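You operate a simulated robot arm through the tools that you are given. There is no shell and no other tool. Be economical: measure what you need, move in short steps, check, and stop when the job is done.

The job below is to be done with a simulated two-armed robot. You get a single attempt, and the scene is never put back.

TASK
Pick up the green divider with one hand, pass it to the other hand and put it on the top of the blue table. Put the blue scrub brush on the top of the blue table away on the steel bench beside the sink. Fetch the pink bag and set it on the clear teal-edged glass plate. Stack the cream box that says "56" from the top of the grey table on top of the cream box that says "65". Put one of the number chips from the top of the teal-edged table on top of the blue wiper. Stack the plain beige sherd labelled "29" from the top of the grey table on top of the plain beige sherd that says "72". Any order will do. Set down upright: pink bag.

The check looks at the end state, three seconds after you hand in, the way a careful person would. Anything else that was tipped, shoved, dropped, spilled or broken makes it a failure.

THE ROBOT
Two 6-joint arms with fingered hands on one trunk, on a base that drives. Base frame: it is fixed to the floor where the robot stands at the start and does not move with it; the origin is under the middle of the robot, x ahead of it, y to its left, z up. Readings come in m, degrees, newtons and seconds.
The left shoulder is at the start at [0.07, 0.191, 1.363], the right one opposite. With the tool pointing down near the work surface each hand reaches from about 0.46 to 0.9 m from the robot's upright axis, wherever it stands, measured 20 degrees to its own side. Places, roughly: blue scrub brush (9x4x6 cm) [-1, -3.3, 0.8]; blue wiper (6x9x4 cm) [-1.9, 1.5, 0.8]; cream box [-1.5, 0.75, 0.75]; green divider (2x27x16 cm) [0.5, 0.1, 0.8]; number chip [-2, 0.75, 0.75]; pink bag [-1, -2.5, 0.75]; plain beige sherd [-1.25, 1.75, 0.75]; steel bench beside the sink [0.5, -6.6, 0.8]; teal-edged glass plate (12x15x1 cm) [-1.1, -3, 0.7]; top of the blue table [-1.3, -3.1, 0.7]. Payload 4.7 kg a hand.
The TCP of each hand is the grasp point between the finger pads, 0.036 m short of the fingertips. In the tool frame z runs along the fingers and y along their closing line. Largest opening 0.12 m; the body of the gripper starts 0.042 m behind the TCP. The gripper is a hand of 5 fingers: y runs from the thumb to the fingers, the wrist lies at [-0.018, -0.113, -0.198] in the tool frame, and closing takes about 1.5 s.
Orientation is told as [roll, pitch, yaw] about the base's x, y, z axes, in that order, counted from this pose: with the fingers straight down and the wrist toward the robot, the tool's x, y and z point along [0, 1, 0], [1, 0, 0] and [0, 0, -1] of the base frame.

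THE INTERFACE
- The arms move only by the tool nudge_tool. It takes "left_increments", "right_increments" or both (then of equal length, played together; a hand with none holds still); each is a list that holds one entry, the list of rows, each a list of 6 numbers: the shift along the tool's x, y, z in units of 40 mm (1.0 is 40 mm), then the turn, a rotation vector about the tool's x, y, z in units of 4 degrees (1.0 is 4 degrees). In form: [[[tx, ty, tz, wx, wy, wz], ...]]. A call has 1 to 8 rows; each row shifts and turns the commanded pose from where the row before left it, along the tool's axes as they then stand. "left_grip" and "right_grip" are, for a hand that has rows, the gripper command, from -1 (fully open) to 1 (shut), values between in proportion, set as the call begins (left out, the last holds). A call with a number of a shift or a turn outside -1 to 1 is refused whole. A row lasts 0.2 s, in which the tool goes at most 0.05 m and 8.6 degrees; a call with a longer step from one row to the next is refused whole, and so is a gripper value outside its range. A pose out of reach is approached as far as the arm can. The call stops where the force on the tool passes 40 N (or 10 N more than at its start, if that is more) or the arm is blocked; 0.2 s more then pass. Each finger travels about 0.045 m/s and halts on what it meets, pressing with about 33 N; the grip force reading is that of the motor and also rises with nothing between the fingers. The clock runs only during rows and for 0.2 s after the last one: add rows that do not move to give the fingers time. The reply holds the time, the measured pose of the TCP, the force on the tool along the base axes, the opening and the grip force, in the units named above and with some noise, with the torque about the TCP (base axes, N m) and any sound that the robot's microphone picked up.
- Cameras (640 x 400 px; columns grow to the right, rows downward): "scene" is now at [0.1265, 0.0136, 1.569]; the picture's right is [0.14, -0.99, 0.00], its down [-0.76, -0.10, -0.64] and it looks along [0.63, 0.09, -0.77] (base axes); focal length 254 px, centre (320, 200). "left" rides on the left gripper at [-0.073, -0.091, -0.143] in its tool frame; the picture's right is [-0.80, -0.28, 0.53], its down [0.53, -0.73, 0.42] and it looks along [0.27, 0.62, 0.74] (tool axes); focal length 234 px, centre (320, 200). "right" rides on the right gripper at [0.073, -0.091, -0.143] in its tool frame; the picture's right is [-0.80, 0.28, -0.53], its down [-0.53, -0.73, 0.42] and it looks along [-0.27, 0.62, 0.74] (tool axes); focal length 234 px, centre (320, 200). There is no depth. A picture from a camera that has moved, and an enlarged one, comes with that camera's place and axes in the base frame and with its lens.
- grab_frame(camera): a new picture of that camera. It takes no simulated time.
- raise_lower(by): slides the trunk up (or, below 0, down) by that many m; the arms and the scene camera ride with it, the base frame stays. It gives what a move gives, with no picture.
- base_move(legs): drives the robot by 1 to 6 legs, each [ahead, left, turn to the left] in m, m and degrees, along the robot's own axes; the way and the turn of a leg run together, so that a leg with both is an arc; at most 1.5 m and 180 degrees a leg. The arms and the cameras ride along, it lands a little off, and it stops where it bumps. It gives what a move gives.
- finger_targets(index, middle, ring, little, thumb_bend, thumb_turn, hand): sets how far each is bent, from 0 (flat) to 1 (curled in); at 0.3 the hand is open as for a grip, at 0.7 the pads meet at the TCP. One left out holds its place. A second passes; each finger stops where it meets its share of the squeeze, and holds until it gets a number again. A gripper value or a shape takes the hand back. It gives what a move gives, with no picture; readings hold the bend of each and the force on index, middle, ring, little, thumb and palm. thumb_turn goes from beside the hand (0) to across from the fingers (1), as for a grip.
- set_grasp(shape, hand): the hand has 5 fingers and takes this shape, open, in about a second: jaw (thumb against the fingers, like two jaws); tri (thumb and two fingers); tip (a fingertip pinch); poke (one finger out to press); point (the index stretched); flat (the hand flat); cup (the hand cupped); fist (a fist). The gripper value then closes the fingers along that shape, each until it touches; the sizes above hold for jaw. It gives what a move gives, with no picture.
- pan_tilt(pan, tilt): turns the head with the scene camera to pan (to the left, within 86 degrees either way) and tilt (down, from -29 to 69), counted from straight ahead of the robot. It gives what a move gives.
- inspect(camera, box): a new picture of the part [left, top, right, bottom] of that camera's present view, enlarged. It takes no simulated time.
- hand_in(): hands the job in; it is judged then, once.

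Work in short steps. Places have to be worked out from the pictures, the camera data and where the tool is seen: move nearer, look again, correct. Check each grasp and each placing, and mend what went wrong. You have 196 turns and 172 pictures in all, those below and enlarged ones among them. Open the grippers and draw the arms clear of the work before you hand the job in, unless the task says otherwise; then end with one line.

The tools are called after "Emit:" as a command line: name --argument value ..., lists and objects as JSON in quotes. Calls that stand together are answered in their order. nudge_tool: Moves the arms, as the interface text tells. Its arguments: {"type":"object","properties":{"left_increments":{"type":"array"},"left_grip":{"type":"number"},"right_increments":{"type":"array"},"right_grip":{"type":"number"}},"required":[]} The other tools are called the same way: raise_lower (by) slides the trunk up or down; set_grasp (shape, hand) gives the hand a shape; finger_targets (index, middle, ring, little, thumb_bend, thumb_turn, hand) moves the fingers one by one; base_move (legs) drives the base; pan_tilt (pan, tilt) turns the head that bears the scene camera; grab_frame (camera) takes a picture; inspect (camera, box) takes an enlarged picture of a part of a camera's view; hand_in () hands the job in.

At the start:

```text
time: 0.0
left_tool_pos: [0.5231, 0.4094, 1.0319]
left_tool_rot: [0.1, 0.0, 0.1]
left_ft_force: [0.9, 0.4, 0.9]
left_torque: [-0.01, 0.0, -0.02]
left_grip_width: 0.1198
left_finger_force: 0.0
left_shape: jaw
left_bend: [0.3, 0.3, 0.3, 0.3, 0.3, 0.98]
left_finger forces: [0.1, 0.1, 0.1, 0.0, 0.0, 0.0]
right_tool_pos: [0.6998, -0.1059, 1.1616]
right_tool_rot: [0.0, 0.0, 0.0]
right_ft_force: [0.5, 0.2, -0.4]
right_torque: [-0.02, 0.0, 0.01]
right_grip_width: 0.1196
right_finger_force: 0.1
right_shape: jaw
right_bend: [0.3, 0.3, 0.3, 0.3, 0.3, 0.98]
right_finger forces: [0.1, 0.0, 0.0, 0.0, 0.0, 0.0]
trunk travel left (down, up): [-0.839, 0.101]
robot x, y, heading: [-0.0015, 0.0, -0.2]
head pan, tilt: [7.8, 50.5]
```

scene: 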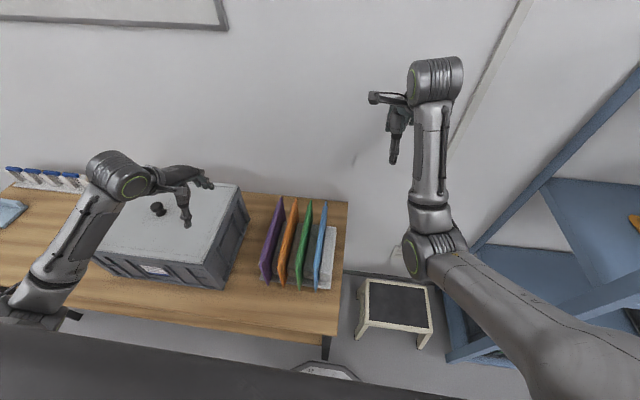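
right: 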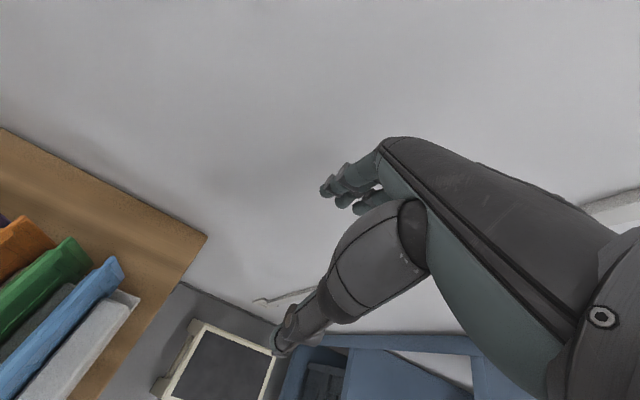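
left: 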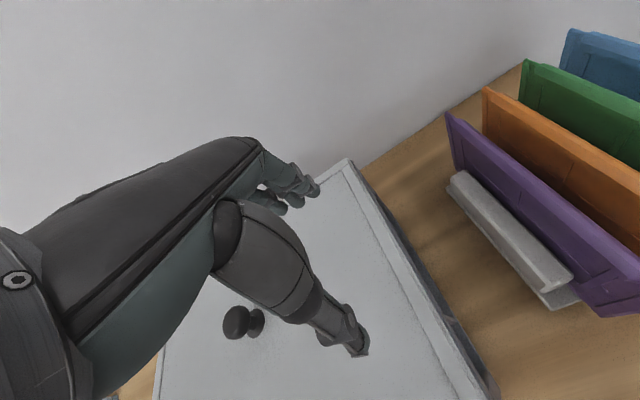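

The dividers stand in a rack on the wooden table; I look at them enlarged first.

Emit:
inspect --camera "scene" --box '[230, 170, 370, 310]'

Emit:
grab_frame --camera "left"

```text
2.86 times, centred on (300, 240) of scene
camera zoom: at [0.1265, 0.0136, 1.569], right [0.14, -0.99, 0.0], down [-0.76, -0.1, -0.64], along [0.63, 0.09, -0.77], focal length 725 px, centre (377, 86)
```

zoom: 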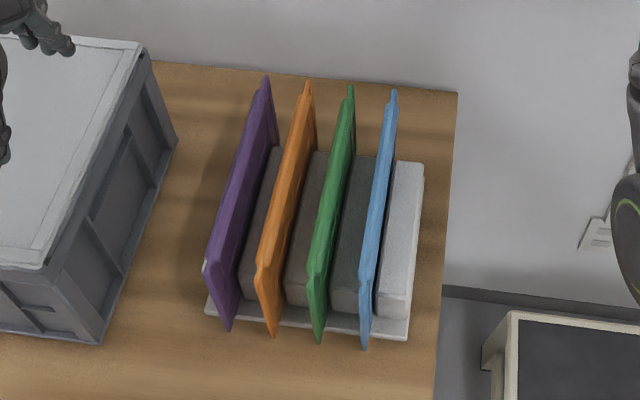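

```text
167 pictures are left
camera left: at [0.4325, 0.3378, 1.1755], right [-0.28, -0.8, -0.53], down [-0.73, 0.53, -0.42], along [0.62, 0.27, -0.74], focal length 234 px, centre (320, 200)
```

left: 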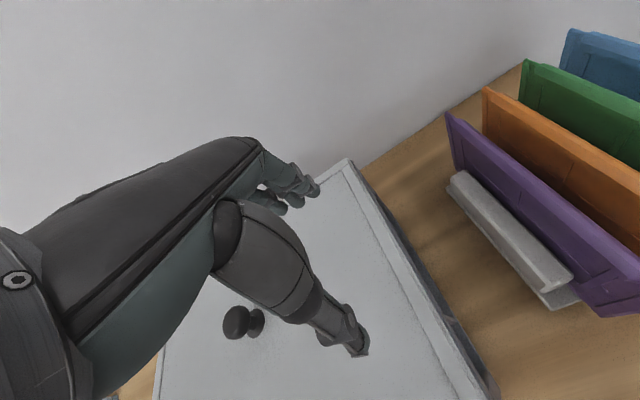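

Green divider is about y≈0.13, x 0.44–0.69, top z≈0.86, pitch about 5.5 cm. I shift the base left so that it lies straight ahead, and begin turning both hands so the fingers close across it.

Emit:
base_move --legs '[[0, 0.12, 0]]'

Emit:
nudge_tool --right_increments '[[[0, 0, 0, 0, 0, -1], [0, 0, 0, 0, 0, -1], [0, 0, 0, 0, 0, -1], [0, 0, 0, 0, 0, -1], [0, 0, 0, 0, 0, -1], [0, 0, 0, 0, 0, -1], [0, 0, 0, 0, 0, -1], [0, 0, 0, 0, 0, -1]]]' --left_increments '[[[0, 0, -1, 0, 0, 1], [0, 0, -1, 0, 0, 1], [0, 0, -1, 0, 0, 1], [0, 0, 0, 0, 0, 1], [0, 0, 0, 0, 0, 1], [0, 0, 0, 0, 0, 1], [0, 0, 0, 0, 0, 1], [0, 0, 0, 0, 0, 1]]]'

Emit:
nudge_tool --right_increments '[[[0, 0, 0, 0, 0, -1], [0, 0, 0, 0, 0, -1], [0, 0, 0, 0, 0, -1], [0, 0, 0, 0, 0, -1], [0, 0, 0, 0, 0, -1], [0, 0, 0, 0, 0, -1], [0, 0, 0, 0, 0, -1], [0, 0, 0, 0, 0, -1]]]' --left_increments '[[[0, 0, 0, 0, 0, 1], [0, 0, 0, 0, 0, 1], [0, 0, 0, 0, 0, 1], [0, 0, 0, 0, 0, 1], [0, 0, 0, 0, 0, 1], [0, 0, 0, 0, 0, 1], [0, 0, 0, 0, 0, 1], [0, 0, 0, 0, 0, 1]]]'

Emit:
nudge_tool --right_increments '[[[0, 0, 0, 0, 0, -1], [0, 0, 0, 0, 0, -1], [0, 0, 0, 0, 0, -1], [0, 0, 0, 0, 0, -1], [0, 0, 0, 0, 0, -1], [0, 0, 0, 0, 0, -1], [0, 0, 0, 0, 0, -0.5], [0, 0, 0, 0, 0, 0]]]' --left_increments '[[[0, 0, 0, 0, 0, 1], [0, 0, 0, 0, 0, 1], [0, 0, 0, 0, 0, 1], [0, 0, 0, 0, 0, 1], [0, 0, 0, 0, 0, 1], [0, 0, 0, 0, 0, 1], [0, 0, 0, 0, 0, 0.5], [0, 0, 0, 0, 0, 0]]]'

Emit:
grab_frame --camera "scene"

```text
time: 1.2
left_tool_pos: [0.5233, 0.5282, 1.0323]
left_tool_rot: [0.0, 0.0, 0.0]
left_ft_force: [-0.7, -0.1, -0.4]
left_torque: [0.02, 0.0, -0.01]
left_grip_width: 0.1196
left_finger_force: 0.1
left_shape: jaw
left_bend: [0.3, 0.3, 0.3, 0.3, 0.3, 0.98]
left_finger forces: [0.1, 0.0, 0.0, 0.0, 0.0, 0.1]
right_tool_pos: [0.699, 0.0135, 1.1607]
right_tool_rot: [0.0, 0.0, 0.0]
right_ft_force: [-0.5, 0.2, -0.4]
right_torque: [0.01, 0.0, -0.04]
right_grip_width: 0.1198
right_finger_force: 0.1
right_shape: jaw
right_bend: [0.3, 0.3, 0.3, 0.3, 0.3, 0.98]
right_finger forces: [0.0, 0.0, 0.1, 0.0, 0.0, 0.1]
trunk travel left (down, up): [-0.839, 0.101]
robot x, y, heading: [0.0001, 0.1229, -0.1]
head pan, tilt: [7.8, 50.5]
```

```text
time: 3.0
left_tool_pos: [0.5234, 0.5291, 1.1537]
left_tool_rot: [0.0, 0.0, -32.1]
left_ft_force: [0.5, 0.4, -0.8]
left_torque: [-0.01, -0.02, -0.05]
left_grip_width: 0.1196
left_finger_force: 0.1
left_shape: jaw
left_bend: [0.3, 0.3, 0.3, 0.3, 0.3, 0.98]
left_finger forces: [0.1, 0.0, 0.0, 0.0, 0.1, 0.1]
right_tool_pos: [0.7001, 0.0144, 1.1613]
right_tool_rot: [-0.1, 0.1, 32.1]
right_ft_force: [0.9, 0.0, 0.5]
right_torque: [-0.03, 0.0, 0.01]
right_grip_width: 0.1198
right_finger_force: 0.1
right_shape: jaw
right_bend: [0.3, 0.3, 0.3, 0.3, 0.3, 0.98]
right_finger forces: [0.0, 0.1, 0.0, 0.1, 0.0, 0.1]
trunk travel left (down, up): [-0.839, 0.101]
robot x, y, heading: [0.0005, 0.1234, -0.0]
head pan, tilt: [7.8, 50.5]
```

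```text
time: 4.8
left_tool_pos: [0.5241, 0.5291, 1.1521]
left_tool_rot: [0.0, 0.0, -64.0]
left_ft_force: [-0.3, -0.4, -0.2]
left_torque: [0.02, 0.02, 0.01]
left_grip_width: 0.1194
left_finger_force: 0.1
left_shape: jaw
left_bend: [0.3, 0.3, 0.3, 0.3, 0.3, 0.98]
left_finger forces: [0.0, 0.0, 0.0, 0.0, 0.0, 0.0]
right_tool_pos: [0.6999, 0.0149, 1.1619]
right_tool_rot: [0.0, 0.1, 64.2]
right_ft_force: [0.0, 0.3, -0.6]
right_torque: [0.01, -0.01, 0.01]
right_grip_width: 0.1195
right_finger_force: 0.1
right_shape: jaw
right_bend: [0.3, 0.3, 0.3, 0.3, 0.3, 0.98]
right_finger forces: [0.0, 0.1, 0.0, 0.1, 0.0, 0.0]
trunk travel left (down, up): [-0.839, 0.101]
robot x, y, heading: [-0.0019, 0.1219, -0.1]
head pan, tilt: [7.8, 50.5]
```

```text
time: 6.6
left_tool_pos: [0.524, 0.5304, 1.1534]
left_tool_rot: [0.0, 0.0, -90.1]
left_ft_force: [-0.6, -0.9, 0.6]
left_torque: [0.0, 0.0, 0.01]
left_grip_width: 0.1197
left_finger_force: 0.0
left_shape: jaw
left_bend: [0.3, 0.3, 0.3, 0.3, 0.3, 0.98]
left_finger forces: [0.1, 0.1, 0.0, 0.0, 0.0, 0.0]
right_tool_pos: [0.6998, 0.015, 1.1608]
right_tool_rot: [0.0, 0.1, 90.0]
right_ft_force: [-0.2, -0.5, -0.5]
right_torque: [0.01, 0.03, 0.02]
right_grip_width: 0.1196
right_finger_force: 0.1
right_shape: jaw
right_bend: [0.3, 0.3, 0.3, 0.3, 0.3, 0.98]
right_finger forces: [0.1, 0.0, 0.0, 0.0, 0.1, 0.0]
trunk travel left (down, up): [-0.839, 0.101]
robot x, y, heading: [-0.0002, 0.1194, 0.0]
head pan, tilt: [7.8, 50.5]
```

```text
166 pictures are left
camera scene: at [0.1262, 0.1341, 1.569], right [0.14, -0.99, 0.0], down [-0.76, -0.1, -0.64], along [0.63, 0.09, -0.77], focal length 254 px, centre (320, 200)
```

scene: 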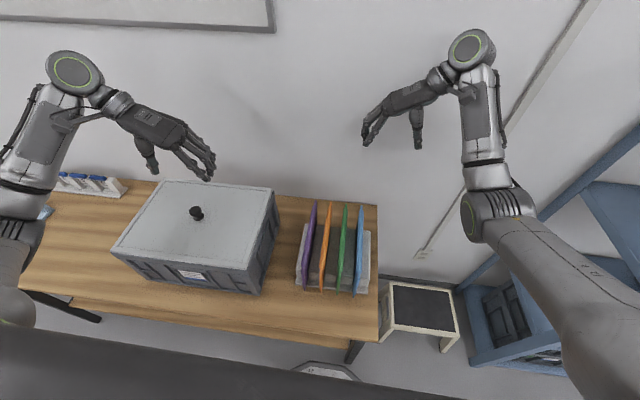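

Both hands are turned. I take a zoomed look to fix the divider's line.

Emit:
inspect --camera "scene" --box '[280, 180, 400, 300]'

Emit:
grab_frame --camera "right"

```text
3.33 times, centred on (340, 240) of scene
camera zoom: at [0.1262, 0.1341, 1.569], right [0.14, -0.99, 0.0], down [-0.76, -0.1, -0.64], along [0.63, 0.09, -0.77], focal length 846 px, centre (253, 67)
```

zoom: 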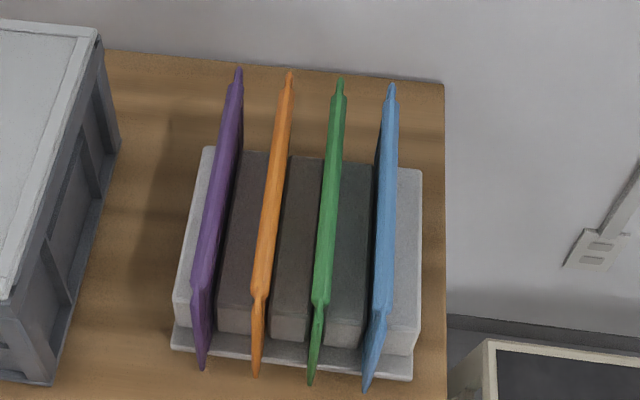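

```text
164 pictures are left
camera right: at [0.6269, -0.0772, 1.3058], right [0.8, 0.28, 0.52], down [0.53, -0.73, -0.42], along [0.27, 0.62, -0.74], focal length 234 px, centre (320, 200)
```

right: 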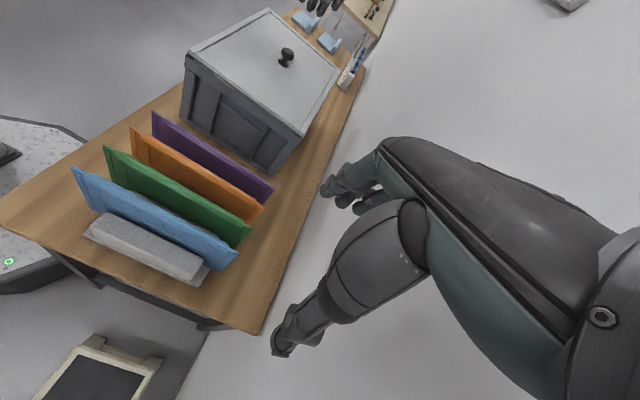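

Green top edge: y≈0.122, x≈0.42–0.68, z≈0.884. I bring the right hand above its near half with fingers partly closed to about 45 mm.

Emit:
nudge_tool --right_increments '[[[0.85, 0.45, 0.5, 0, 0, 0], [0.85, 0.45, 0.5, 0, 0, 0], [0.85, 0.45, 0.5, 0, 0, 0], [0.85, 0.45, 0.5, 0, 0, 0], [0.85, 0.45, 0.5, 0, 0, 0], [0.7, 0.43, 0.5, 0, 0, 0], [0, 0, 0, 0, 0, 0], [0, 0, 0, 0, 0, 0]]]' --right_grip 0.25

Emit:
grab_frame --camera "right"

Emit:
grab_frame --camera "scene"

```text
time: 8.4
left_tool_pos: [0.5229, 0.5299, 1.1526]
left_tool_rot: [0.0, 0.1, -90.0]
left_ft_force: [-0.4, -0.6, -0.9]
left_torque: [0.03, -0.03, 0.0]
left_grip_width: 0.1198
left_finger_force: 0.0
left_shape: jaw
left_bend: [0.3, 0.3, 0.3, 0.3, 0.3, 0.98]
left_finger forces: [0.1, 0.1, 0.0, 0.0, 0.0, 0.1]
right_tool_pos: [0.5621, 0.1276, 1.0028]
right_tool_rot: [-0.1, 0.0, 90.0]
right_ft_force: [-0.5, 0.6, 0.0]
right_torque: [0.0, 0.01, -0.01]
right_grip_width: 0.0455
right_finger_force: 0.1
right_shape: jaw
right_bend: [0.74, 0.5, 0.48, 0.45, 0.73, 1.0]
right_finger forces: [0.0, 0.0, 0.0, 0.0, 0.1, 0.0]
right hand out of reach, approached as far as the arm can: row 2, 3, 4, 5, 6
trunk travel left (down, up): [-0.839, 0.101]
robot x, y, heading: [0.006, 0.1219, -0.1]
head pan, tilt: [7.8, 50.5]
```

```text
163 pictures are left
camera right: at [0.489, 0.0364, 1.1464], right [0.8, 0.28, 0.53], down [0.53, -0.73, -0.43], along [0.27, 0.62, -0.74], focal length 234 px, centre (320, 200)
```

right: 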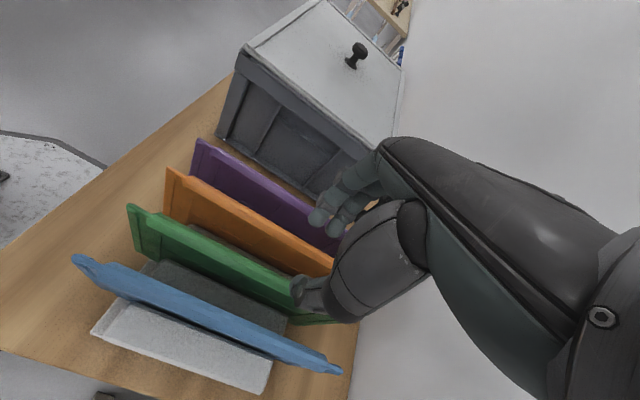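

```text
162 pictures are left
camera scene: at [0.1265, 0.134, 1.569], right [0.14, -0.99, 0.0], down [-0.76, -0.1, -0.64], along [0.63, 0.09, -0.77], focal length 254 px, centre (320, 200)
```

scene: 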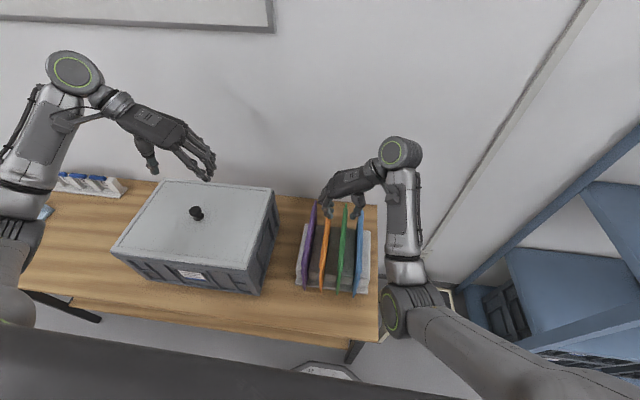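

The near half is too close for the right arm, so I'll grasp slightly beyond the centre (x≈0.59). I step outward a little and read where the command stands.

Emit:
nudge_tool --right_increments '[[[-0.7, 0, 0, 0, 0, 0], [0, 0, 0, 0, 0, 0]]]'

```text
time: 9.0
left_tool_pos: [0.5225, 0.5308, 1.1538]
left_tool_rot: [0.0, 0.0, -90.0]
left_ft_force: [0.0, 0.0, -0.1]
left_torque: [-0.01, -0.01, 0.0]
left_grip_width: 0.1198
left_finger_force: 0.1
left_shape: jaw
left_bend: [0.3, 0.3, 0.3, 0.3, 0.3, 0.98]
left_finger forces: [0.0, 0.1, 0.1, 0.0, 0.1, 0.0]
right_tool_pos: [0.5896, 0.1294, 1.0042]
right_tool_rot: [0.0, 0.0, 90.0]
right_ft_force: [0.7, -0.4, 0.1]
right_torque: [0.03, -0.05, -0.02]
right_grip_width: 0.0451
right_finger_force: 0.1
right_shape: jaw
right_bend: [0.74, 0.5, 0.48, 0.45, 0.73, 1.0]
right_finger forces: [0.0, 0.0, 0.0, 0.0, 0.0, 0.0]
trunk travel left (down, up): [-0.839, 0.101]
robot x, y, heading: [-0.002, 0.1224, -0.1]
head pan, tilt: [7.8, 50.5]
```

The command continues from the measured pose. I centre on y=0.122 and go down to just above the edge, then look.

Emit:
nudge_tool --right_increments '[[[0, -0.18, 0.5, 0, 0, 0], [0, 0, 0.7, 0, 0, 0], [0, 0, 0.5, 0, 0, 0], [0, 0, 0, 0, 0, 0]]]'

Emit:
grab_frame --camera "right"

Emit:
inspect --camera "scene" --box '[280, 160, 400, 300]'

```text
time: 10.0
left_tool_pos: [0.5234, 0.5313, 1.153]
left_tool_rot: [0.0, -0.1, -90.1]
left_ft_force: [0.0, -0.4, 0.1]
left_torque: [0.02, 0.02, 0.02]
left_grip_width: 0.1198
left_finger_force: 0.0
left_shape: jaw
left_bend: [0.3, 0.3, 0.3, 0.3, 0.3, 0.98]
left_finger forces: [0.0, 0.0, 0.0, 0.0, 0.0, 0.1]
right_tool_pos: [0.5901, 0.1215, 0.936]
right_tool_rot: [-0.1, 0.0, 90.0]
right_ft_force: [-0.3, -0.2, -0.7]
right_torque: [-0.03, 0.0, -0.01]
right_grip_width: 0.0454
right_finger_force: 0.1
right_shape: jaw
right_bend: [0.74, 0.5, 0.48, 0.45, 0.73, 1.0]
right_finger forces: [0.1, 0.1, 0.0, 0.0, 0.0, 0.0]
trunk travel left (down, up): [-0.839, 0.101]
robot x, y, heading: [-0.0016, 0.1214, 0.2]
head pan, tilt: [7.8, 50.5]
```

```text
161 pictures are left
camera right: at [0.5165, 0.0296, 1.0799], right [0.8, 0.28, 0.52], down [0.53, -0.73, -0.42], along [0.27, 0.62, -0.74], focal length 234 px, centre (320, 200)
```

right: 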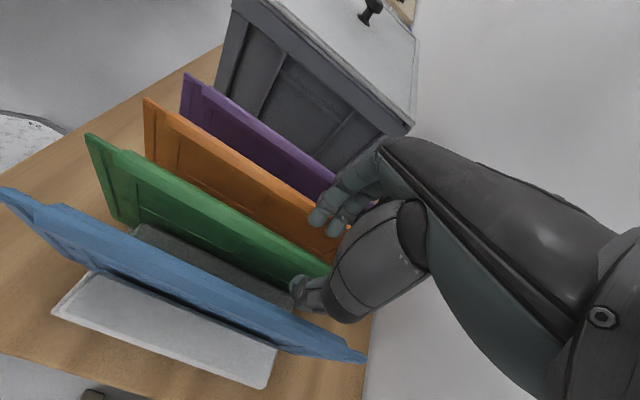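

```text
2.86 times, centred on (340, 230) of scene
camera zoom: at [0.1266, 0.1338, 1.569], right [0.14, -0.99, 0.0], down [-0.76, -0.1, -0.64], along [0.63, 0.09, -0.77], focal length 725 px, centre (263, 114)
```

zoom: 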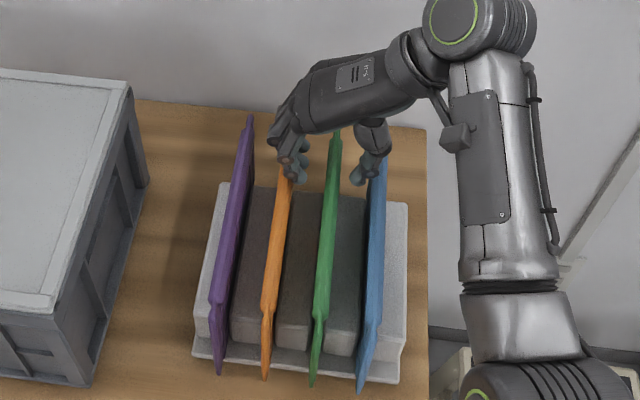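

The finger outsides look tight against the neighbours; I close to about 30 mm opening and zoom again.

Emit:
nudge_tool --right_increments '[[[0, 0, 0, 0, 0, 0], [0, 0, 0, 0, 0, 0], [0, 0, 0, 0, 0, 0]]]' --right_grip 0.48

Emit:
inspect --camera "scene" --box '[310, 190, 360, 230]'

Emit:
inspect --camera "right" --box '[220, 120, 420, 360]'

```text
time: 10.8
left_tool_pos: [0.5232, 0.5305, 1.1521]
left_tool_rot: [0.0, 0.0, -90.1]
left_ft_force: [-0.4, -0.1, 0.5]
left_torque: [0.01, 0.0, -0.03]
left_grip_width: 0.12
left_finger_force: 0.1
left_shape: jaw
left_bend: [0.3, 0.3, 0.3, 0.3, 0.3, 0.98]
left_finger forces: [0.0, 0.0, 0.1, 0.0, 0.0, 0.0]
right_tool_pos: [0.5905, 0.1214, 0.9363]
right_tool_rot: [0.0, 0.0, 90.0]
right_ft_force: [0.2, -0.2, 0.2]
right_torque: [0.0, -0.01, 0.04]
right_grip_width: 0.0316
right_finger_force: 0.1
right_shape: jaw
right_bend: [0.74, 0.56, 0.54, 0.5, 0.74, 1.0]
right_finger forces: [0.0, 0.0, 0.0, 0.0, 0.0, 0.1]
trunk travel left (down, up): [-0.839, 0.101]
robot x, y, heading: [-0.0004, 0.1193, 0.0]
head pan, tilt: [7.8, 50.5]
```

```text
10.00 times, centred on (335, 210) of scene
camera zoom: at [0.1263, 0.1342, 1.569], right [0.14, -0.99, 0.0], down [-0.76, -0.1, -0.64], along [0.63, 0.09, -0.77], focal length 2539 px, centre (170, 100)
```

zoom: 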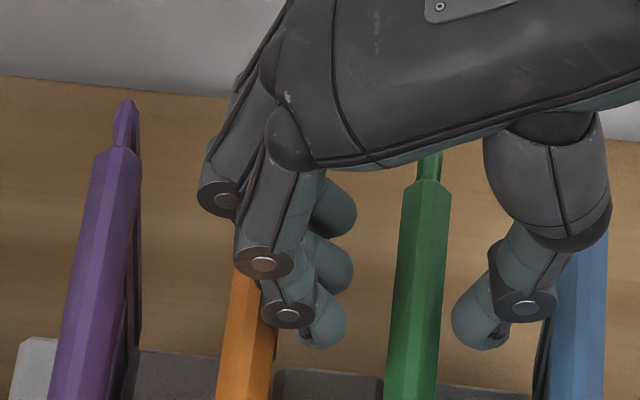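

```text
1.67 times, centred on (320, 240) of right
camera zoom: at [0.5164, 0.0298, 1.0804], right [0.8, 0.28, 0.52], down [0.53, -0.73, -0.42], along [0.27, 0.62, -0.74], focal length 390 px, centre (320, 133)
```

zoom: 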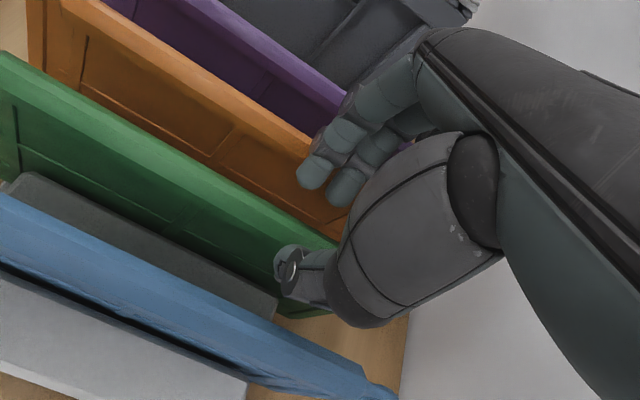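

The hand sits ~4–6 mm too far left relative to the divider and the knuckles are wide. I narrow to ~25 mm, shift 4 mm right, slightly nearer the divider's middle, then look again.

Emit:
nudge_tool --right_increments '[[[0.5, -0.1, 0, 0, 0, 0], [0, 0, 0, 0, 0, 0], [0, 0, 0, 0, 0, 0]]]' --right_grip 0.58

Emit:
inspect --camera "scene" --box '[310, 190, 360, 230]'

```text
time: 11.6
left_tool_pos: [0.5236, 0.5296, 1.1521]
left_tool_rot: [0.1, -0.1, -90.0]
left_ft_force: [-0.4, -0.8, 0.4]
left_torque: [-0.01, -0.02, 0.03]
left_grip_width: 0.1196
left_finger_force: 0.2
left_shape: jaw
left_bend: [0.3, 0.3, 0.3, 0.3, 0.3, 0.98]
left_finger forces: [0.0, 0.2, 0.0, 0.0, 0.1, 0.1]
right_tool_pos: [0.5698, 0.1176, 0.9363]
right_tool_rot: [-0.1, 0.0, 90.0]
right_ft_force: [0.7, 0.0, -1.0]
right_torque: [-0.03, -0.01, -0.03]
right_grip_width: 0.0254
right_finger_force: 0.0
right_shape: jaw
right_bend: [0.73, 0.58, 0.57, 0.53, 0.74, 1.0]
right_finger forces: [0.0, 0.0, 0.0, 0.0, 0.1, 0.0]
trunk travel left (down, up): [-0.839, 0.101]
robot x, y, heading: [-0.0001, 0.1215, 0.3]
head pan, tilt: [7.8, 50.5]
```

```text
10.00 times, centred on (335, 210) of scene
camera zoom: at [0.1267, 0.1341, 1.569], right [0.14, -0.99, 0.0], down [-0.76, -0.1, -0.64], along [0.63, 0.09, -0.77], focal length 2539 px, centre (170, 100)
```

zoom: 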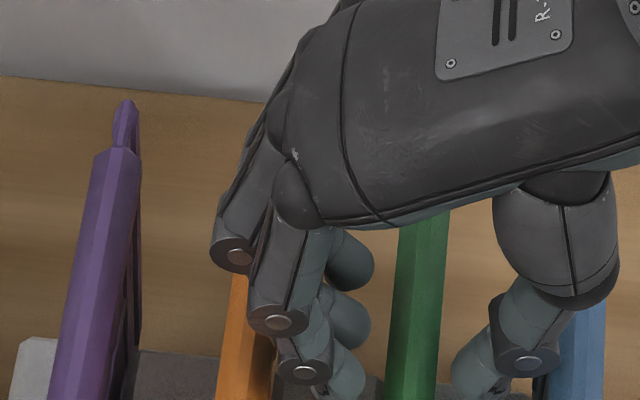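

Gap is now centred over green. I lower gently ~3.5 cm.

Emit:
nudge_tool --right_increments '[[[0, 0, 0.3, 0, 0, 0], [0, 0, 0.3, 0, 0, 0], [0, 0, 0.3, 0, 0, 0], [0, 0, 0, 0, 0, 0]]]'

Emit:
inspect --camera "scene" --box '[300, 180, 370, 240]'

Emit:
inspect --camera "right" --box '[180, 120, 380, 360]'

```text
time: 12.6
left_tool_pos: [0.5231, 0.5301, 1.1526]
left_tool_rot: [0.0, 0.0, -89.9]
left_ft_force: [0.0, 0.5, 0.0]
left_torque: [0.02, 0.02, 0.0]
left_grip_width: 0.1197
left_finger_force: 0.0
left_shape: jaw
left_bend: [0.3, 0.3, 0.3, 0.3, 0.3, 0.98]
left_finger forces: [0.0, 0.0, 0.0, 0.1, 0.0, 0.0]
right_tool_pos: [0.5691, 0.1152, 0.8991]
right_tool_rot: [0.1, 0.1, 89.9]
right_ft_force: [-0.5, 0.1, 0.2]
right_torque: [-0.01, 0.01, 0.01]
right_grip_width: 0.0252
right_finger_force: 0.0
right_shape: jaw
right_bend: [0.73, 0.58, 0.57, 0.53, 0.74, 1.0]
right_finger forces: [0.0, 0.1, 0.0, 0.0, 0.0, 0.1]
trunk travel left (down, up): [-0.839, 0.101]
robot x, y, heading: [-0.0021, 0.1211, -0.2]
head pan, tilt: [7.8, 50.5]
```

```text
6.67 times, centred on (335, 210) of scene
camera zoom: at [0.1265, 0.1342, 1.569], right [0.14, -0.99, 0.0], down [-0.76, -0.1, -0.64], along [0.63, 0.09, -0.77], focal length 1693 px, centre (220, 133)
```

zoom: 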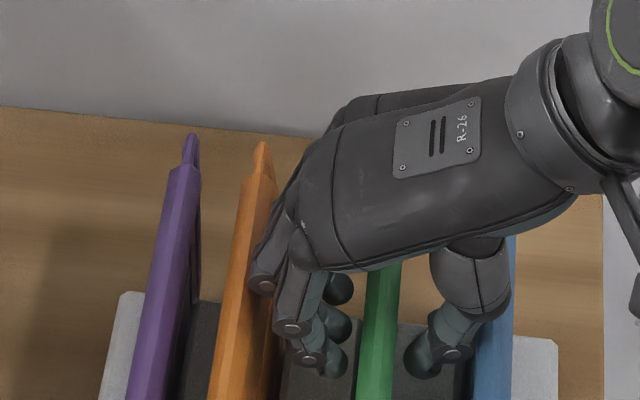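

```text
1.67 times, centred on (280, 240) of right
camera zoom: at [0.4956, 0.0243, 1.0438], right [0.8, 0.28, 0.52], down [0.53, -0.73, -0.42], along [0.27, 0.62, -0.74], focal length 390 px, centre (387, 133)
```

zoom: 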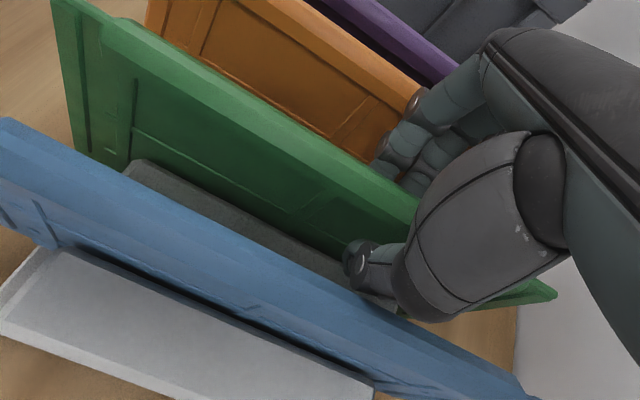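

Fingers straddle the top edge with ~2 cm engagement. I close here.

Emit:
nudge_tool --right_increments '[[[0, 0, 0.12, 0, 0, 0], [0, 0, 0, 0, 0, 0], [0, 0, 0, 0, 0, 0], [0, 0, 0, 0, 0, 0], [0, 0, 0, 0, 0, 0]]]' --right_grip 1

Emit:
inspect --camera "scene" --box '[290, 180, 380, 300]'

```text
time: 13.8
left_tool_pos: [0.5219, 0.5306, 1.1526]
left_tool_rot: [0.0, 0.0, -90.0]
left_ft_force: [-0.6, 0.4, 0.5]
left_torque: [-0.01, -0.02, 0.02]
left_grip_width: 0.1196
left_finger_force: 0.1
left_shape: jaw
left_bend: [0.3, 0.3, 0.3, 0.3, 0.3, 0.98]
left_finger forces: [0.0, 0.0, 0.0, 0.0, 0.0, 0.1]
right_tool_pos: [0.5703, 0.1163, 0.8959]
right_tool_rot: [0.0, 0.0, 90.0]
right_ft_force: [0.1, 1.6, -0.8]
right_torque: [0.22, -0.04, 0.18]
right_grip_width: 0.0024
right_finger_force: 32.8
right_shape: jaw
right_bend: [0.7, 0.7, 0.7, 0.68, 0.72, 1.0]
right_finger forces: [17.3, 7.5, 3.6, 1.6, 29.0, 0.0]
trunk travel left (down, up): [-0.839, 0.101]
robot x, y, heading: [0.0011, 0.1189, 0.0]
head pan, tilt: [7.8, 50.5]
```

```text
3.33 times, centred on (335, 240) of scene
camera zoom: at [0.1267, 0.1344, 1.569], right [0.14, -0.99, 0.0], down [-0.76, -0.1, -0.64], along [0.63, 0.09, -0.77], focal length 846 px, centre (270, 67)
```

zoom: 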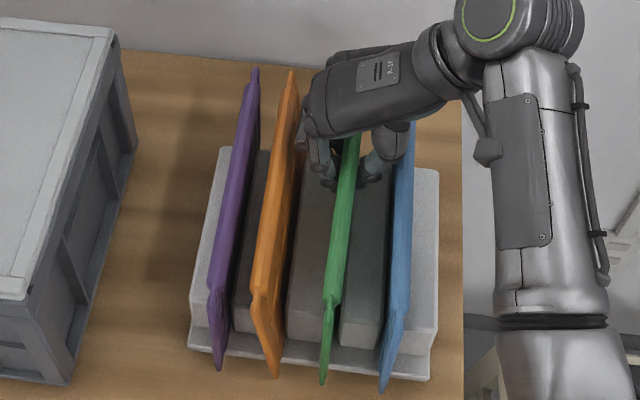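

The grip closed firmly on the recessed panel (rim above the fingers). I lift slowly.

Emit:
nudge_tool --right_increments '[[[0, 0, -0.4, 0, 0, 0], [0, 0, -0.5, 0, 0, 0], [0, 0, -0.5, 0, 0, 0], [0, 0, -0.5, 0, 0, 0], [0, 0, 0, 0, 0, 0]]]'

Emit:
inspect --camera "scene" --box '[290, 160, 380, 300]'

Emit:
grab_frame --camera "right"

```text
time: 15.0
left_tool_pos: [0.5229, 0.5298, 1.1517]
left_tool_rot: [0.0, 0.0, -90.1]
left_ft_force: [-0.6, 0.0, 0.0]
left_torque: [-0.01, 0.01, 0.0]
left_grip_width: 0.1198
left_finger_force: 0.1
left_shape: jaw
left_bend: [0.3, 0.3, 0.3, 0.3, 0.3, 0.98]
left_finger forces: [0.0, 0.0, 0.0, 0.0, 0.0, 0.0]
right_tool_pos: [0.5683, 0.1171, 0.9714]
right_tool_rot: [0.0, 0.0, 90.1]
right_ft_force: [-0.3, 0.2, -0.7]
right_torque: [-0.02, -0.05, -0.01]
right_grip_width: 0.0023
right_finger_force: 33.2
right_shape: jaw
right_bend: [0.7, 0.7, 0.7, 0.7, 0.73, 1.0]
right_finger forces: [19.2, 6.1, 2.5, 0.8, 28.5, 0.1]
trunk travel left (down, up): [-0.839, 0.101]
robot x, y, heading: [0.0001, 0.1223, 0.0]
head pan, tilt: [7.8, 50.5]
```

```text
2.86 times, centred on (335, 230) of scene
camera zoom: at [0.1266, 0.1341, 1.569], right [0.14, -0.99, 0.0], down [-0.76, -0.1, -0.64], along [0.63, 0.09, -0.77], focal length 725 px, centre (277, 114)
```

zoom: 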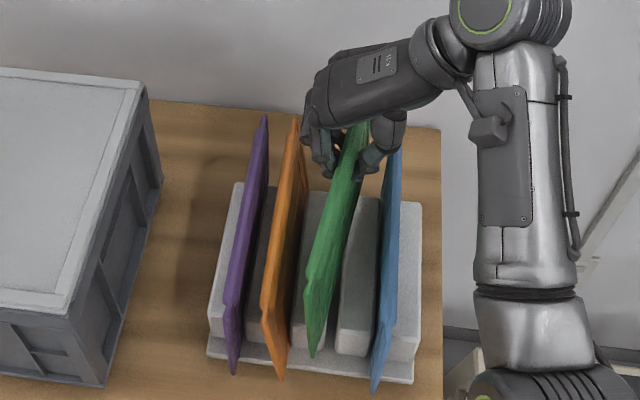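

```text
152 pictures are left
camera right: at [0.496, 0.0253, 1.1156], right [0.8, 0.28, 0.52], down [0.53, -0.73, -0.42], along [0.27, 0.62, -0.74], focal length 234 px, centre (320, 200)
```

right: 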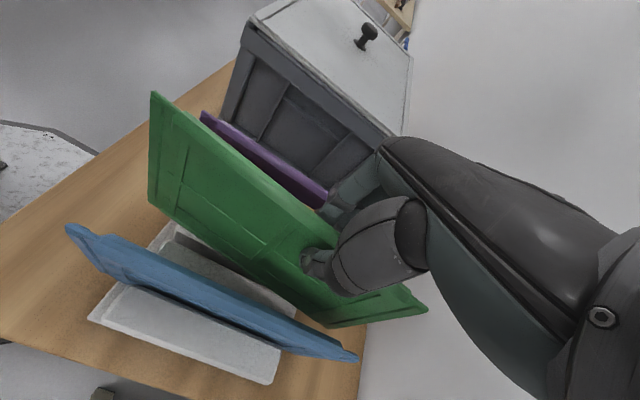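

The divider comes along. I lift on, well clear of its neighbours.

Emit:
nudge_tool --right_increments '[[[0, 0, -0.6, 0, 0, 0], [0, 0, -0.6, 0, 0, 0], [0, 0, -0.6, 0, 0, 0], [0, 0, -0.6, 0, 0, 0], [-0.5, 0, -0.6, 0, 0, 0], [-0.5, 0, -0.6, 0, 0, 0], [-0.5, 0, -0.5, 0, 0, 0], [0, 0, 0, 0, 0, 0]]]'

Emit:
grab_frame --camera "scene"

Emit:
grab_frame --camera "right"

```text
time: 16.8
left_tool_pos: [0.5229, 0.5291, 1.1522]
left_tool_rot: [0.0, 0.0, -90.0]
left_ft_force: [-0.5, -0.2, -0.3]
left_torque: [0.01, -0.01, -0.01]
left_grip_width: 0.1196
left_finger_force: 0.1
left_shape: jaw
left_bend: [0.3, 0.3, 0.3, 0.3, 0.3, 0.98]
left_finger forces: [0.0, 0.0, 0.0, 0.0, 0.0, 0.0]
right_tool_pos: [0.6554, 0.1218, 1.1137]
right_tool_rot: [0.0, 0.0, 90.0]
right_ft_force: [0.0, 0.7, -0.6]
right_torque: [0.0, -0.07, -0.02]
right_grip_width: 0.0023
right_finger_force: 32.8
right_shape: jaw
right_bend: [0.7, 0.7, 0.7, 0.7, 0.73, 1.0]
right_finger forces: [19.5, 5.7, 2.7, 0.9, 28.6, 0.1]
right hand out of reach, approached as far as the arm can: row 2, 3, 4
trunk travel left (down, up): [-0.839, 0.101]
robot x, y, heading: [-0.0042, 0.1227, 0.0]
head pan, tilt: [7.8, 50.5]
```

```text
151 pictures are left
camera scene: at [0.1265, 0.1341, 1.569], right [0.14, -0.99, 0.0], down [-0.76, -0.1, -0.64], along [0.63, 0.09, -0.77], focal length 254 px, centre (320, 200)
```

scene: 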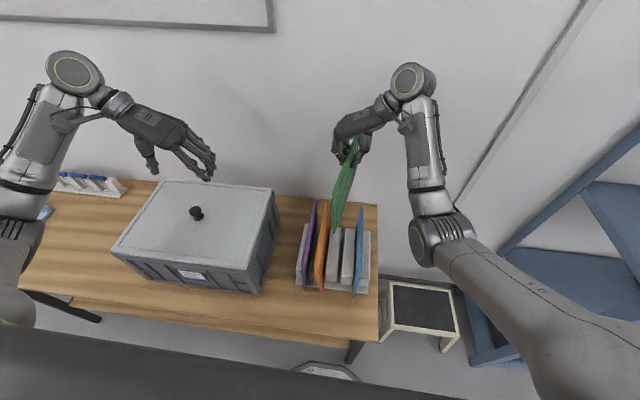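

```text
150 pictures are left
camera right: at [0.5832, 0.0304, 1.2582], right [0.8, 0.28, 0.52], down [0.53, -0.73, -0.42], along [0.27, 0.62, -0.74], focal length 234 px, centre (320, 200)
```

right: 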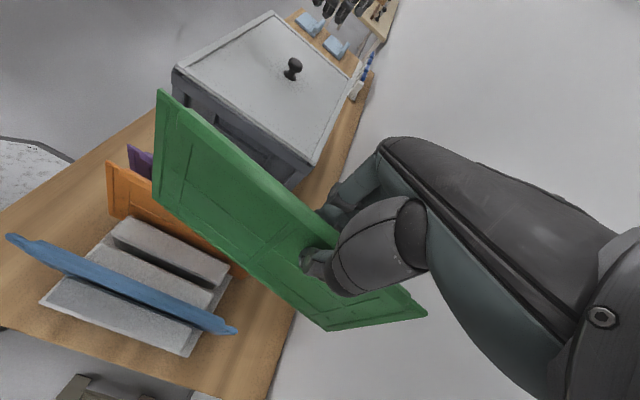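

Divider is clear. The wall is close ahead, so I back up before extending for the hand-over.

Emit:
base_move --legs '[[-0.3, 0, 0]]'

Emit:
nudge_tool --right_increments '[[[-0.7, 0, 0, 0, 0, 0], [-0.7, 0, 0, 0, 0, 0], [-0.7, 0, 0, 0, 0, 0], [-0.6, 0, 0, 0, 0, 0]]]' --left_increments '[[[-0.5, 0.8, 0, 0, 0, 0.5], [-0.7, 0.8, 0, 0, 0, 0.5], [-0.7, 0.8, 0, 0, 0, 0.5], [-0.7, 0.8, 0, 0, 0, 0.5]]]'

Emit:
grab_frame --camera "scene"

```text
time: 18.9
left_tool_pos: [0.2268, 0.5297, 1.1517]
left_tool_rot: [-0.1, 0.0, -90.0]
left_ft_force: [0.0, -0.2, -1.0]
left_torque: [0.03, -0.02, 0.01]
left_grip_width: 0.1197
left_finger_force: 0.2
left_shape: jaw
left_bend: [0.3, 0.3, 0.3, 0.3, 0.3, 0.98]
left_finger forces: [0.0, 0.0, 0.1, 0.0, 0.0, 0.0]
right_tool_pos: [0.3594, 0.1228, 1.1142]
right_tool_rot: [0.0, 0.0, 90.0]
right_ft_force: [0.0, -0.8, -1.4]
right_torque: [-0.02, -0.04, 0.02]
right_grip_width: 0.0026
right_finger_force: 33.0
right_shape: jaw
right_bend: [0.7, 0.7, 0.7, 0.7, 0.73, 1.0]
right_finger forces: [19.7, 5.7, 2.7, 0.9, 28.7, 0.0]
trunk travel left (down, up): [-0.839, 0.101]
robot x, y, heading: [-0.2993, 0.1203, 0.2]
head pan, tilt: [7.8, 50.5]
```

```text
time: 19.9
left_tool_pos: [0.1163, 0.4058, 1.1514]
left_tool_rot: [-0.2, 0.1, -98.0]
left_ft_force: [-0.3, -0.3, -1.1]
left_torque: [-0.01, 0.01, -0.03]
left_grip_width: 0.1199
left_finger_force: 0.0
left_shape: jaw
left_bend: [0.3, 0.3, 0.3, 0.3, 0.3, 0.98]
left_finger forces: [0.1, 0.0, 0.1, 0.0, 0.1, 0.1]
right_tool_pos: [0.4652, 0.1205, 1.1134]
right_tool_rot: [0.1, 0.0, 89.9]
right_ft_force: [0.0, 0.5, -0.9]
right_torque: [0.04, 0.03, 0.01]
right_grip_width: 0.0026
right_finger_force: 33.2
right_shape: jaw
right_bend: [0.69, 0.7, 0.7, 0.7, 0.73, 1.0]
right_finger forces: [19.5, 5.7, 2.5, 0.9, 28.5, 0.0]
trunk travel left (down, up): [-0.839, 0.101]
robot x, y, heading: [-0.2982, 0.1192, 0.4]
head pan, tilt: [7.8, 50.5]
```

```text
149 pictures are left
camera scene: at [-0.1701, 0.1328, 1.5689], right [0.14, -0.99, 0.0], down [-0.76, -0.1, -0.64], along [0.63, 0.09, -0.77], focal length 254 px, centre (320, 200)
```

scene: 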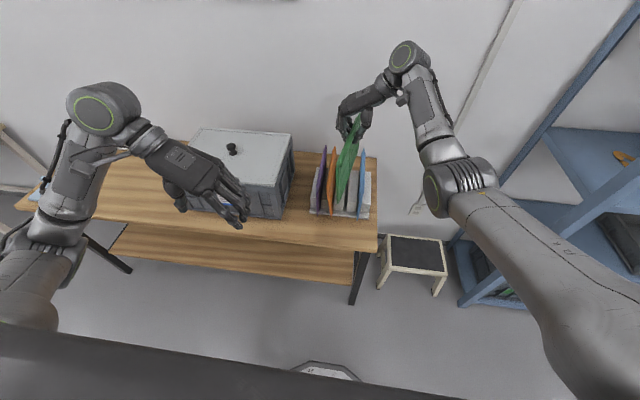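

Left x moved the wrong way (its tool x points forward). I extend the right a further 9 cm and bring the left above the divider's near half.

Emit:
nudge_tool --right_increments '[[[-0.5, 0, 0, 0, 0, 0], [-0.5, 0, 0, 0, 0, 0], [-0.5, 0, 0, 0, 0, 0], [-0.5, 0, 0, 0, 0, 0], [0, 0, 0, 0, 0, 0], [0, 0, 0, 0, 0, 0], [0, 0, 0, 0, 0, 0], [0, 0, 0, 0, 0, 0]]]' --left_increments '[[[1, 0, -0.5, 0, 0, 0], [1, 0, -0.5, 0, 0, 0], [1, 0.5, 0, 0, 0, 0], [1, 0.6, 0, 0, 0, 0], [1, 0.7, 0, 0, 0, 0], [1, 0.8, 0, 0, 0, 0], [1, 0.8, 0, 0, 0, 0], [1, 0.8, 0, 0, 0, 0]]]' --left_grip -0.2

Emit:
grab_frame --camera "scene"

Emit:
grab_frame --camera "left"

```text
refused: row 6 steps farther than a row can; nothing moved
```

```text
148 pictures are left
camera scene: at [-0.1701, 0.1328, 1.5689], right [0.14, -0.99, 0.0], down [-0.76, -0.1, -0.64], along [0.63, 0.09, -0.77], focal length 254 px, centre (320, 200)
```

scene: 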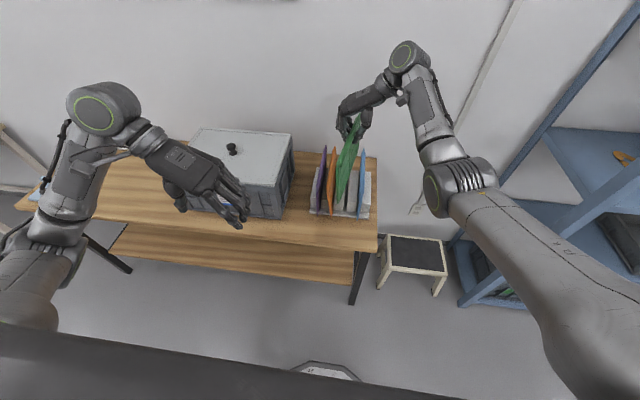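

```text
147 pictures are left
camera left: at [0.0571, 0.5067, 1.2952], right [-0.76, 0.39, -0.52], down [0.63, 0.65, -0.43], along [0.18, -0.65, -0.74], focal length 234 px, centre (320, 200)
```

left: 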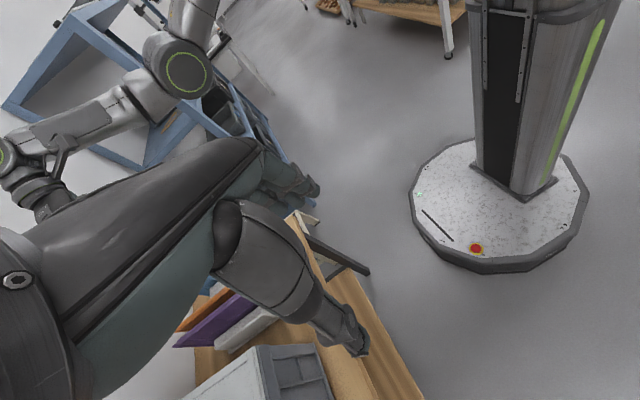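

A step was too long; I resend with shorter rows.

Emit:
nudge_tool --right_increments '[[[-0.5, 0, 0, 0, 0, 0], [-0.5, 0, 0, 0, 0, 0], [-0.5, 0, 0, 0, 0, 0], [-0.5, 0, 0, 0, 0, 0], [0, 0, 0, 0, 0, 0], [0, 0, 0, 0, 0, 0], [0, 0, 0, 0, 0, 0], [0, 0, 0, 0, 0, 0]]]' --left_increments '[[[1, 0, -0.5, 0, 0, 0], [1, 0, -0.5, 0, 0, 0], [1, 0.6, 0, 0, 0, 0], [1, 0.6, 0, 0, 0, 0], [1, 0.6, 0, 0, 0, 0], [1, 0.6, 0, 0, 0, 0], [1, 0.6, 0, 0, 0, 0], [1, 0.6, 0, 0, 0, 0]]]' --left_grip -0.2

Emit:
grab_frame --camera "scene"

Emit:
grab_frame --camera "left"

```text
time: 21.7
left_tool_pos: [0.3831, 0.2856, 1.1771]
left_tool_rot: [2.0, -3.0, -96.6]
left_ft_force: [0.4, -0.4, 0.4]
left_torque: [0.03, 0.02, -0.05]
left_grip_width: 0.0724
left_finger_force: 0.1
left_shape: jaw
left_bend: [0.74, 0.41, 0.38, 0.42, 0.66, 1.0]
left_finger forces: [0.0, 0.0, 0.0, 0.0, 0.1, 0.1]
left hand out of reach, approached as far as the arm can: row 3, 4, 5, 6, 7
right_tool_pos: [0.516, 0.1187, 1.1125]
right_tool_rot: [0.1, -0.1, 89.8]
right_ft_force: [0.1, -1.0, -1.0]
right_torque: [0.04, -0.01, 0.01]
right_grip_width: 0.002
right_finger_force: 32.9
right_shape: jaw
right_bend: [0.69, 0.7, 0.7, 0.7, 0.73, 1.0]
right_finger forces: [19.5, 5.6, 2.5, 0.9, 28.6, 0.0]
right hand out of reach, approached as far as the arm can: row 3, 4
trunk travel left (down, up): [-0.839, 0.101]
robot x, y, heading: [-0.3013, 0.1232, -0.3]
head pan, tilt: [7.8, 50.5]
```

```text
146 pictures are left
camera scene: at [-0.1694, 0.1312, 1.5688], right [0.14, -0.99, 0.0], down [-0.77, -0.1, -0.64], along [0.63, 0.09, -0.77], focal length 254 px, centre (320, 200)
```

scene: 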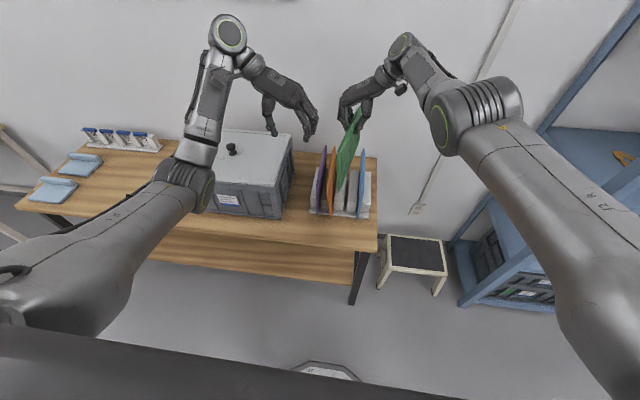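

```text
145 pictures are left
camera left: at [0.3173, 0.3937, 1.3122], right [-0.75, 0.34, -0.57], down [0.62, 0.64, -0.44], along [0.22, -0.69, -0.69], focal length 234 px, centre (320, 200)
```

left: 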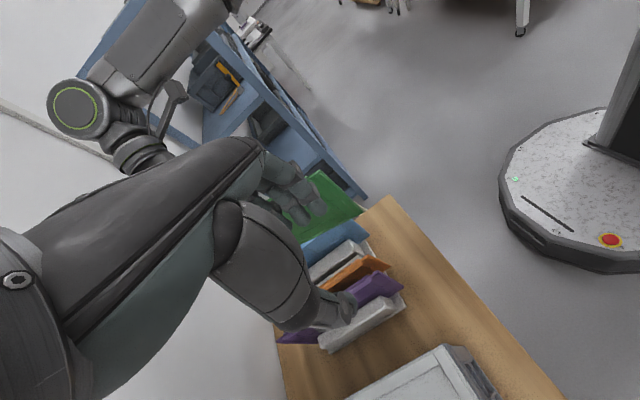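

Both arms work better lower down. I back off further from the table so that the hands can be lowered in free space.

Emit:
base_move --legs '[[-0.4, 0, 0]]'

Emit:
nudge_tool --right_increments '[[[0, 0, 0.8, 0, 0, 0], [0, 0, 0.8, 0, 0, 0], [0, 0, 0.8, 0, 0, 0], [0, 0, 0.8, 0, 0, 0], [0, 0, 0.8, 0, 0, 0]]]' --left_increments '[[[0, 0, 0.8, 0, 0, 0], [0, 0, 0.8, 0, 0, 0], [0, 0, 0.8, 0, 0, 0], [0, 0, 0.8, 0, 0, 0], [0, 0, 0.8, 0, 0, 0]]]'

```text
time: 24.2
left_tool_pos: [-0.02, 0.2893, 1.1763]
left_tool_rot: [1.9, -3.1, -96.4]
left_ft_force: [-0.6, 0.5, 0.4]
left_torque: [0.01, -0.02, 0.01]
left_grip_width: 0.0722
left_finger_force: 0.0
left_shape: jaw
left_bend: [0.74, 0.41, 0.38, 0.42, 0.66, 1.0]
left_finger forces: [0.0, 0.0, 0.0, 0.0, 0.1, 0.1]
right_tool_pos: [0.1122, 0.1213, 1.1122]
right_tool_rot: [0.1, 0.0, 90.0]
right_ft_force: [0.1, -0.2, -1.4]
right_torque: [-0.01, -0.02, -0.01]
right_grip_width: 0.0025
right_finger_force: 32.7
right_shape: jaw
right_bend: [0.69, 0.7, 0.7, 0.7, 0.73, 1.0]
right_finger forces: [19.5, 5.6, 2.6, 0.9, 28.6, 0.0]
trunk travel left (down, up): [-0.839, 0.101]
robot x, y, heading: [-0.6966, 0.1211, 0.3]
head pan, tilt: [7.8, 50.5]
```

```text
time: 25.4
left_tool_pos: [-0.0157, 0.2804, 1.0178]
left_tool_rot: [2.2, -3.0, -96.5]
left_ft_force: [0.1, -0.5, -0.5]
left_torque: [0.0, -0.04, 0.01]
left_grip_width: 0.0722
left_finger_force: 0.0
left_shape: jaw
left_bend: [0.74, 0.41, 0.38, 0.42, 0.66, 1.0]
left_finger forces: [0.1, 0.1, 0.1, 0.1, 0.1, 0.0]
right_tool_pos: [0.0853, 0.0994, 0.958]
right_tool_rot: [-0.1, 0.1, 90.0]
right_ft_force: [-0.1, 0.4, -1.4]
right_torque: [0.02, -0.02, 0.02]
right_grip_width: 0.0022
right_finger_force: 32.4
right_shape: jaw
right_bend: [0.69, 0.7, 0.7, 0.7, 0.73, 1.0]
right_finger forces: [19.5, 5.6, 2.4, 0.9, 28.5, 0.0]
right hand out of reach, approached as far as the arm can: row 1, 2, 3, 4, 5
trunk travel left (down, up): [-0.839, 0.101]
robot x, y, heading: [-0.699, 0.1194, 0.2]
head pan, tilt: [7.8, 50.5]
```

Now I bring the left hand sideways above the near half of the divider.

Emit:
nudge_tool --left_increments '[[[0.1, 0.8, 0, 0, 0, 0], [0.1, 0.8, 0, 0, 0, 0], [0, 0.8, 0, 0, 0, 0], [0, 0.8, 0, 0, 0, 0], [0, 0.8, 0, 0, 0, 0], [0, 0, 0, 0, 0, 0]]]' --left_grip 0

Emit:
grab_frame --camera "scene"

Emit:
grab_frame --camera "left"

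```text
time: 26.8
left_tool_pos: [-0.0262, 0.1209, 1.0279]
left_tool_rot: [2.1, -3.0, -96.3]
left_ft_force: [-0.4, -0.8, 1.0]
left_torque: [0.04, 0.02, -0.03]
left_grip_width: 0.0603
left_finger_force: 0.1
left_shape: jaw
left_bend: [0.74, 0.45, 0.42, 0.4, 0.7, 1.0]
left_finger forces: [0.0, 0.0, 0.0, 0.1, 0.0, 0.0]
right_tool_pos: [0.0857, 0.0996, 0.9594]
right_tool_rot: [0.1, 0.1, 89.8]
right_ft_force: [0.2, -0.4, -1.4]
right_torque: [-0.03, -0.04, -0.02]
right_grip_width: 0.0024
right_finger_force: 33.6
right_shape: jaw
right_bend: [0.69, 0.7, 0.7, 0.7, 0.73, 1.0]
right_finger forces: [19.4, 5.5, 2.5, 0.9, 28.5, 0.0]
trunk travel left (down, up): [-0.839, 0.101]
robot x, y, heading: [-0.6996, 0.1214, -0.1]
head pan, tilt: [7.8, 50.5]
```

```text
144 pictures are left
camera scene: at [-0.5735, 0.1348, 1.569], right [0.14, -0.99, 0.0], down [-0.76, -0.11, -0.64], along [0.63, 0.09, -0.77], focal length 254 px, centre (320, 200)
```

scene: 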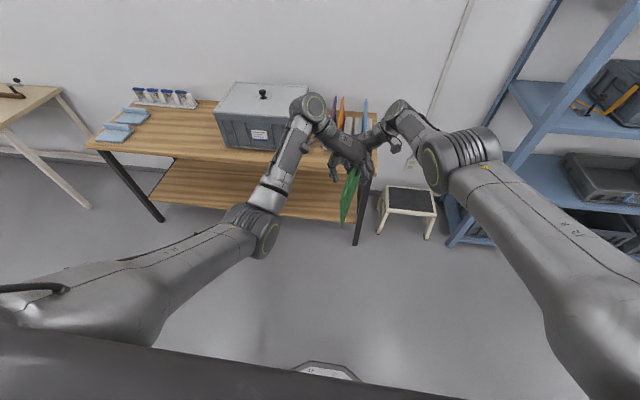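

```text
143 pictures are left
camera left: at [-0.0921, 0.2279, 1.163], right [-0.75, 0.33, -0.57], down [0.62, 0.64, -0.44], along [0.22, -0.69, -0.69], focal length 234 px, centre (320, 200)
```

left: 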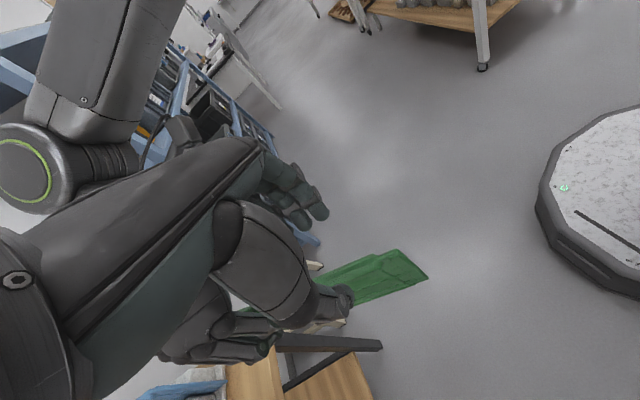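

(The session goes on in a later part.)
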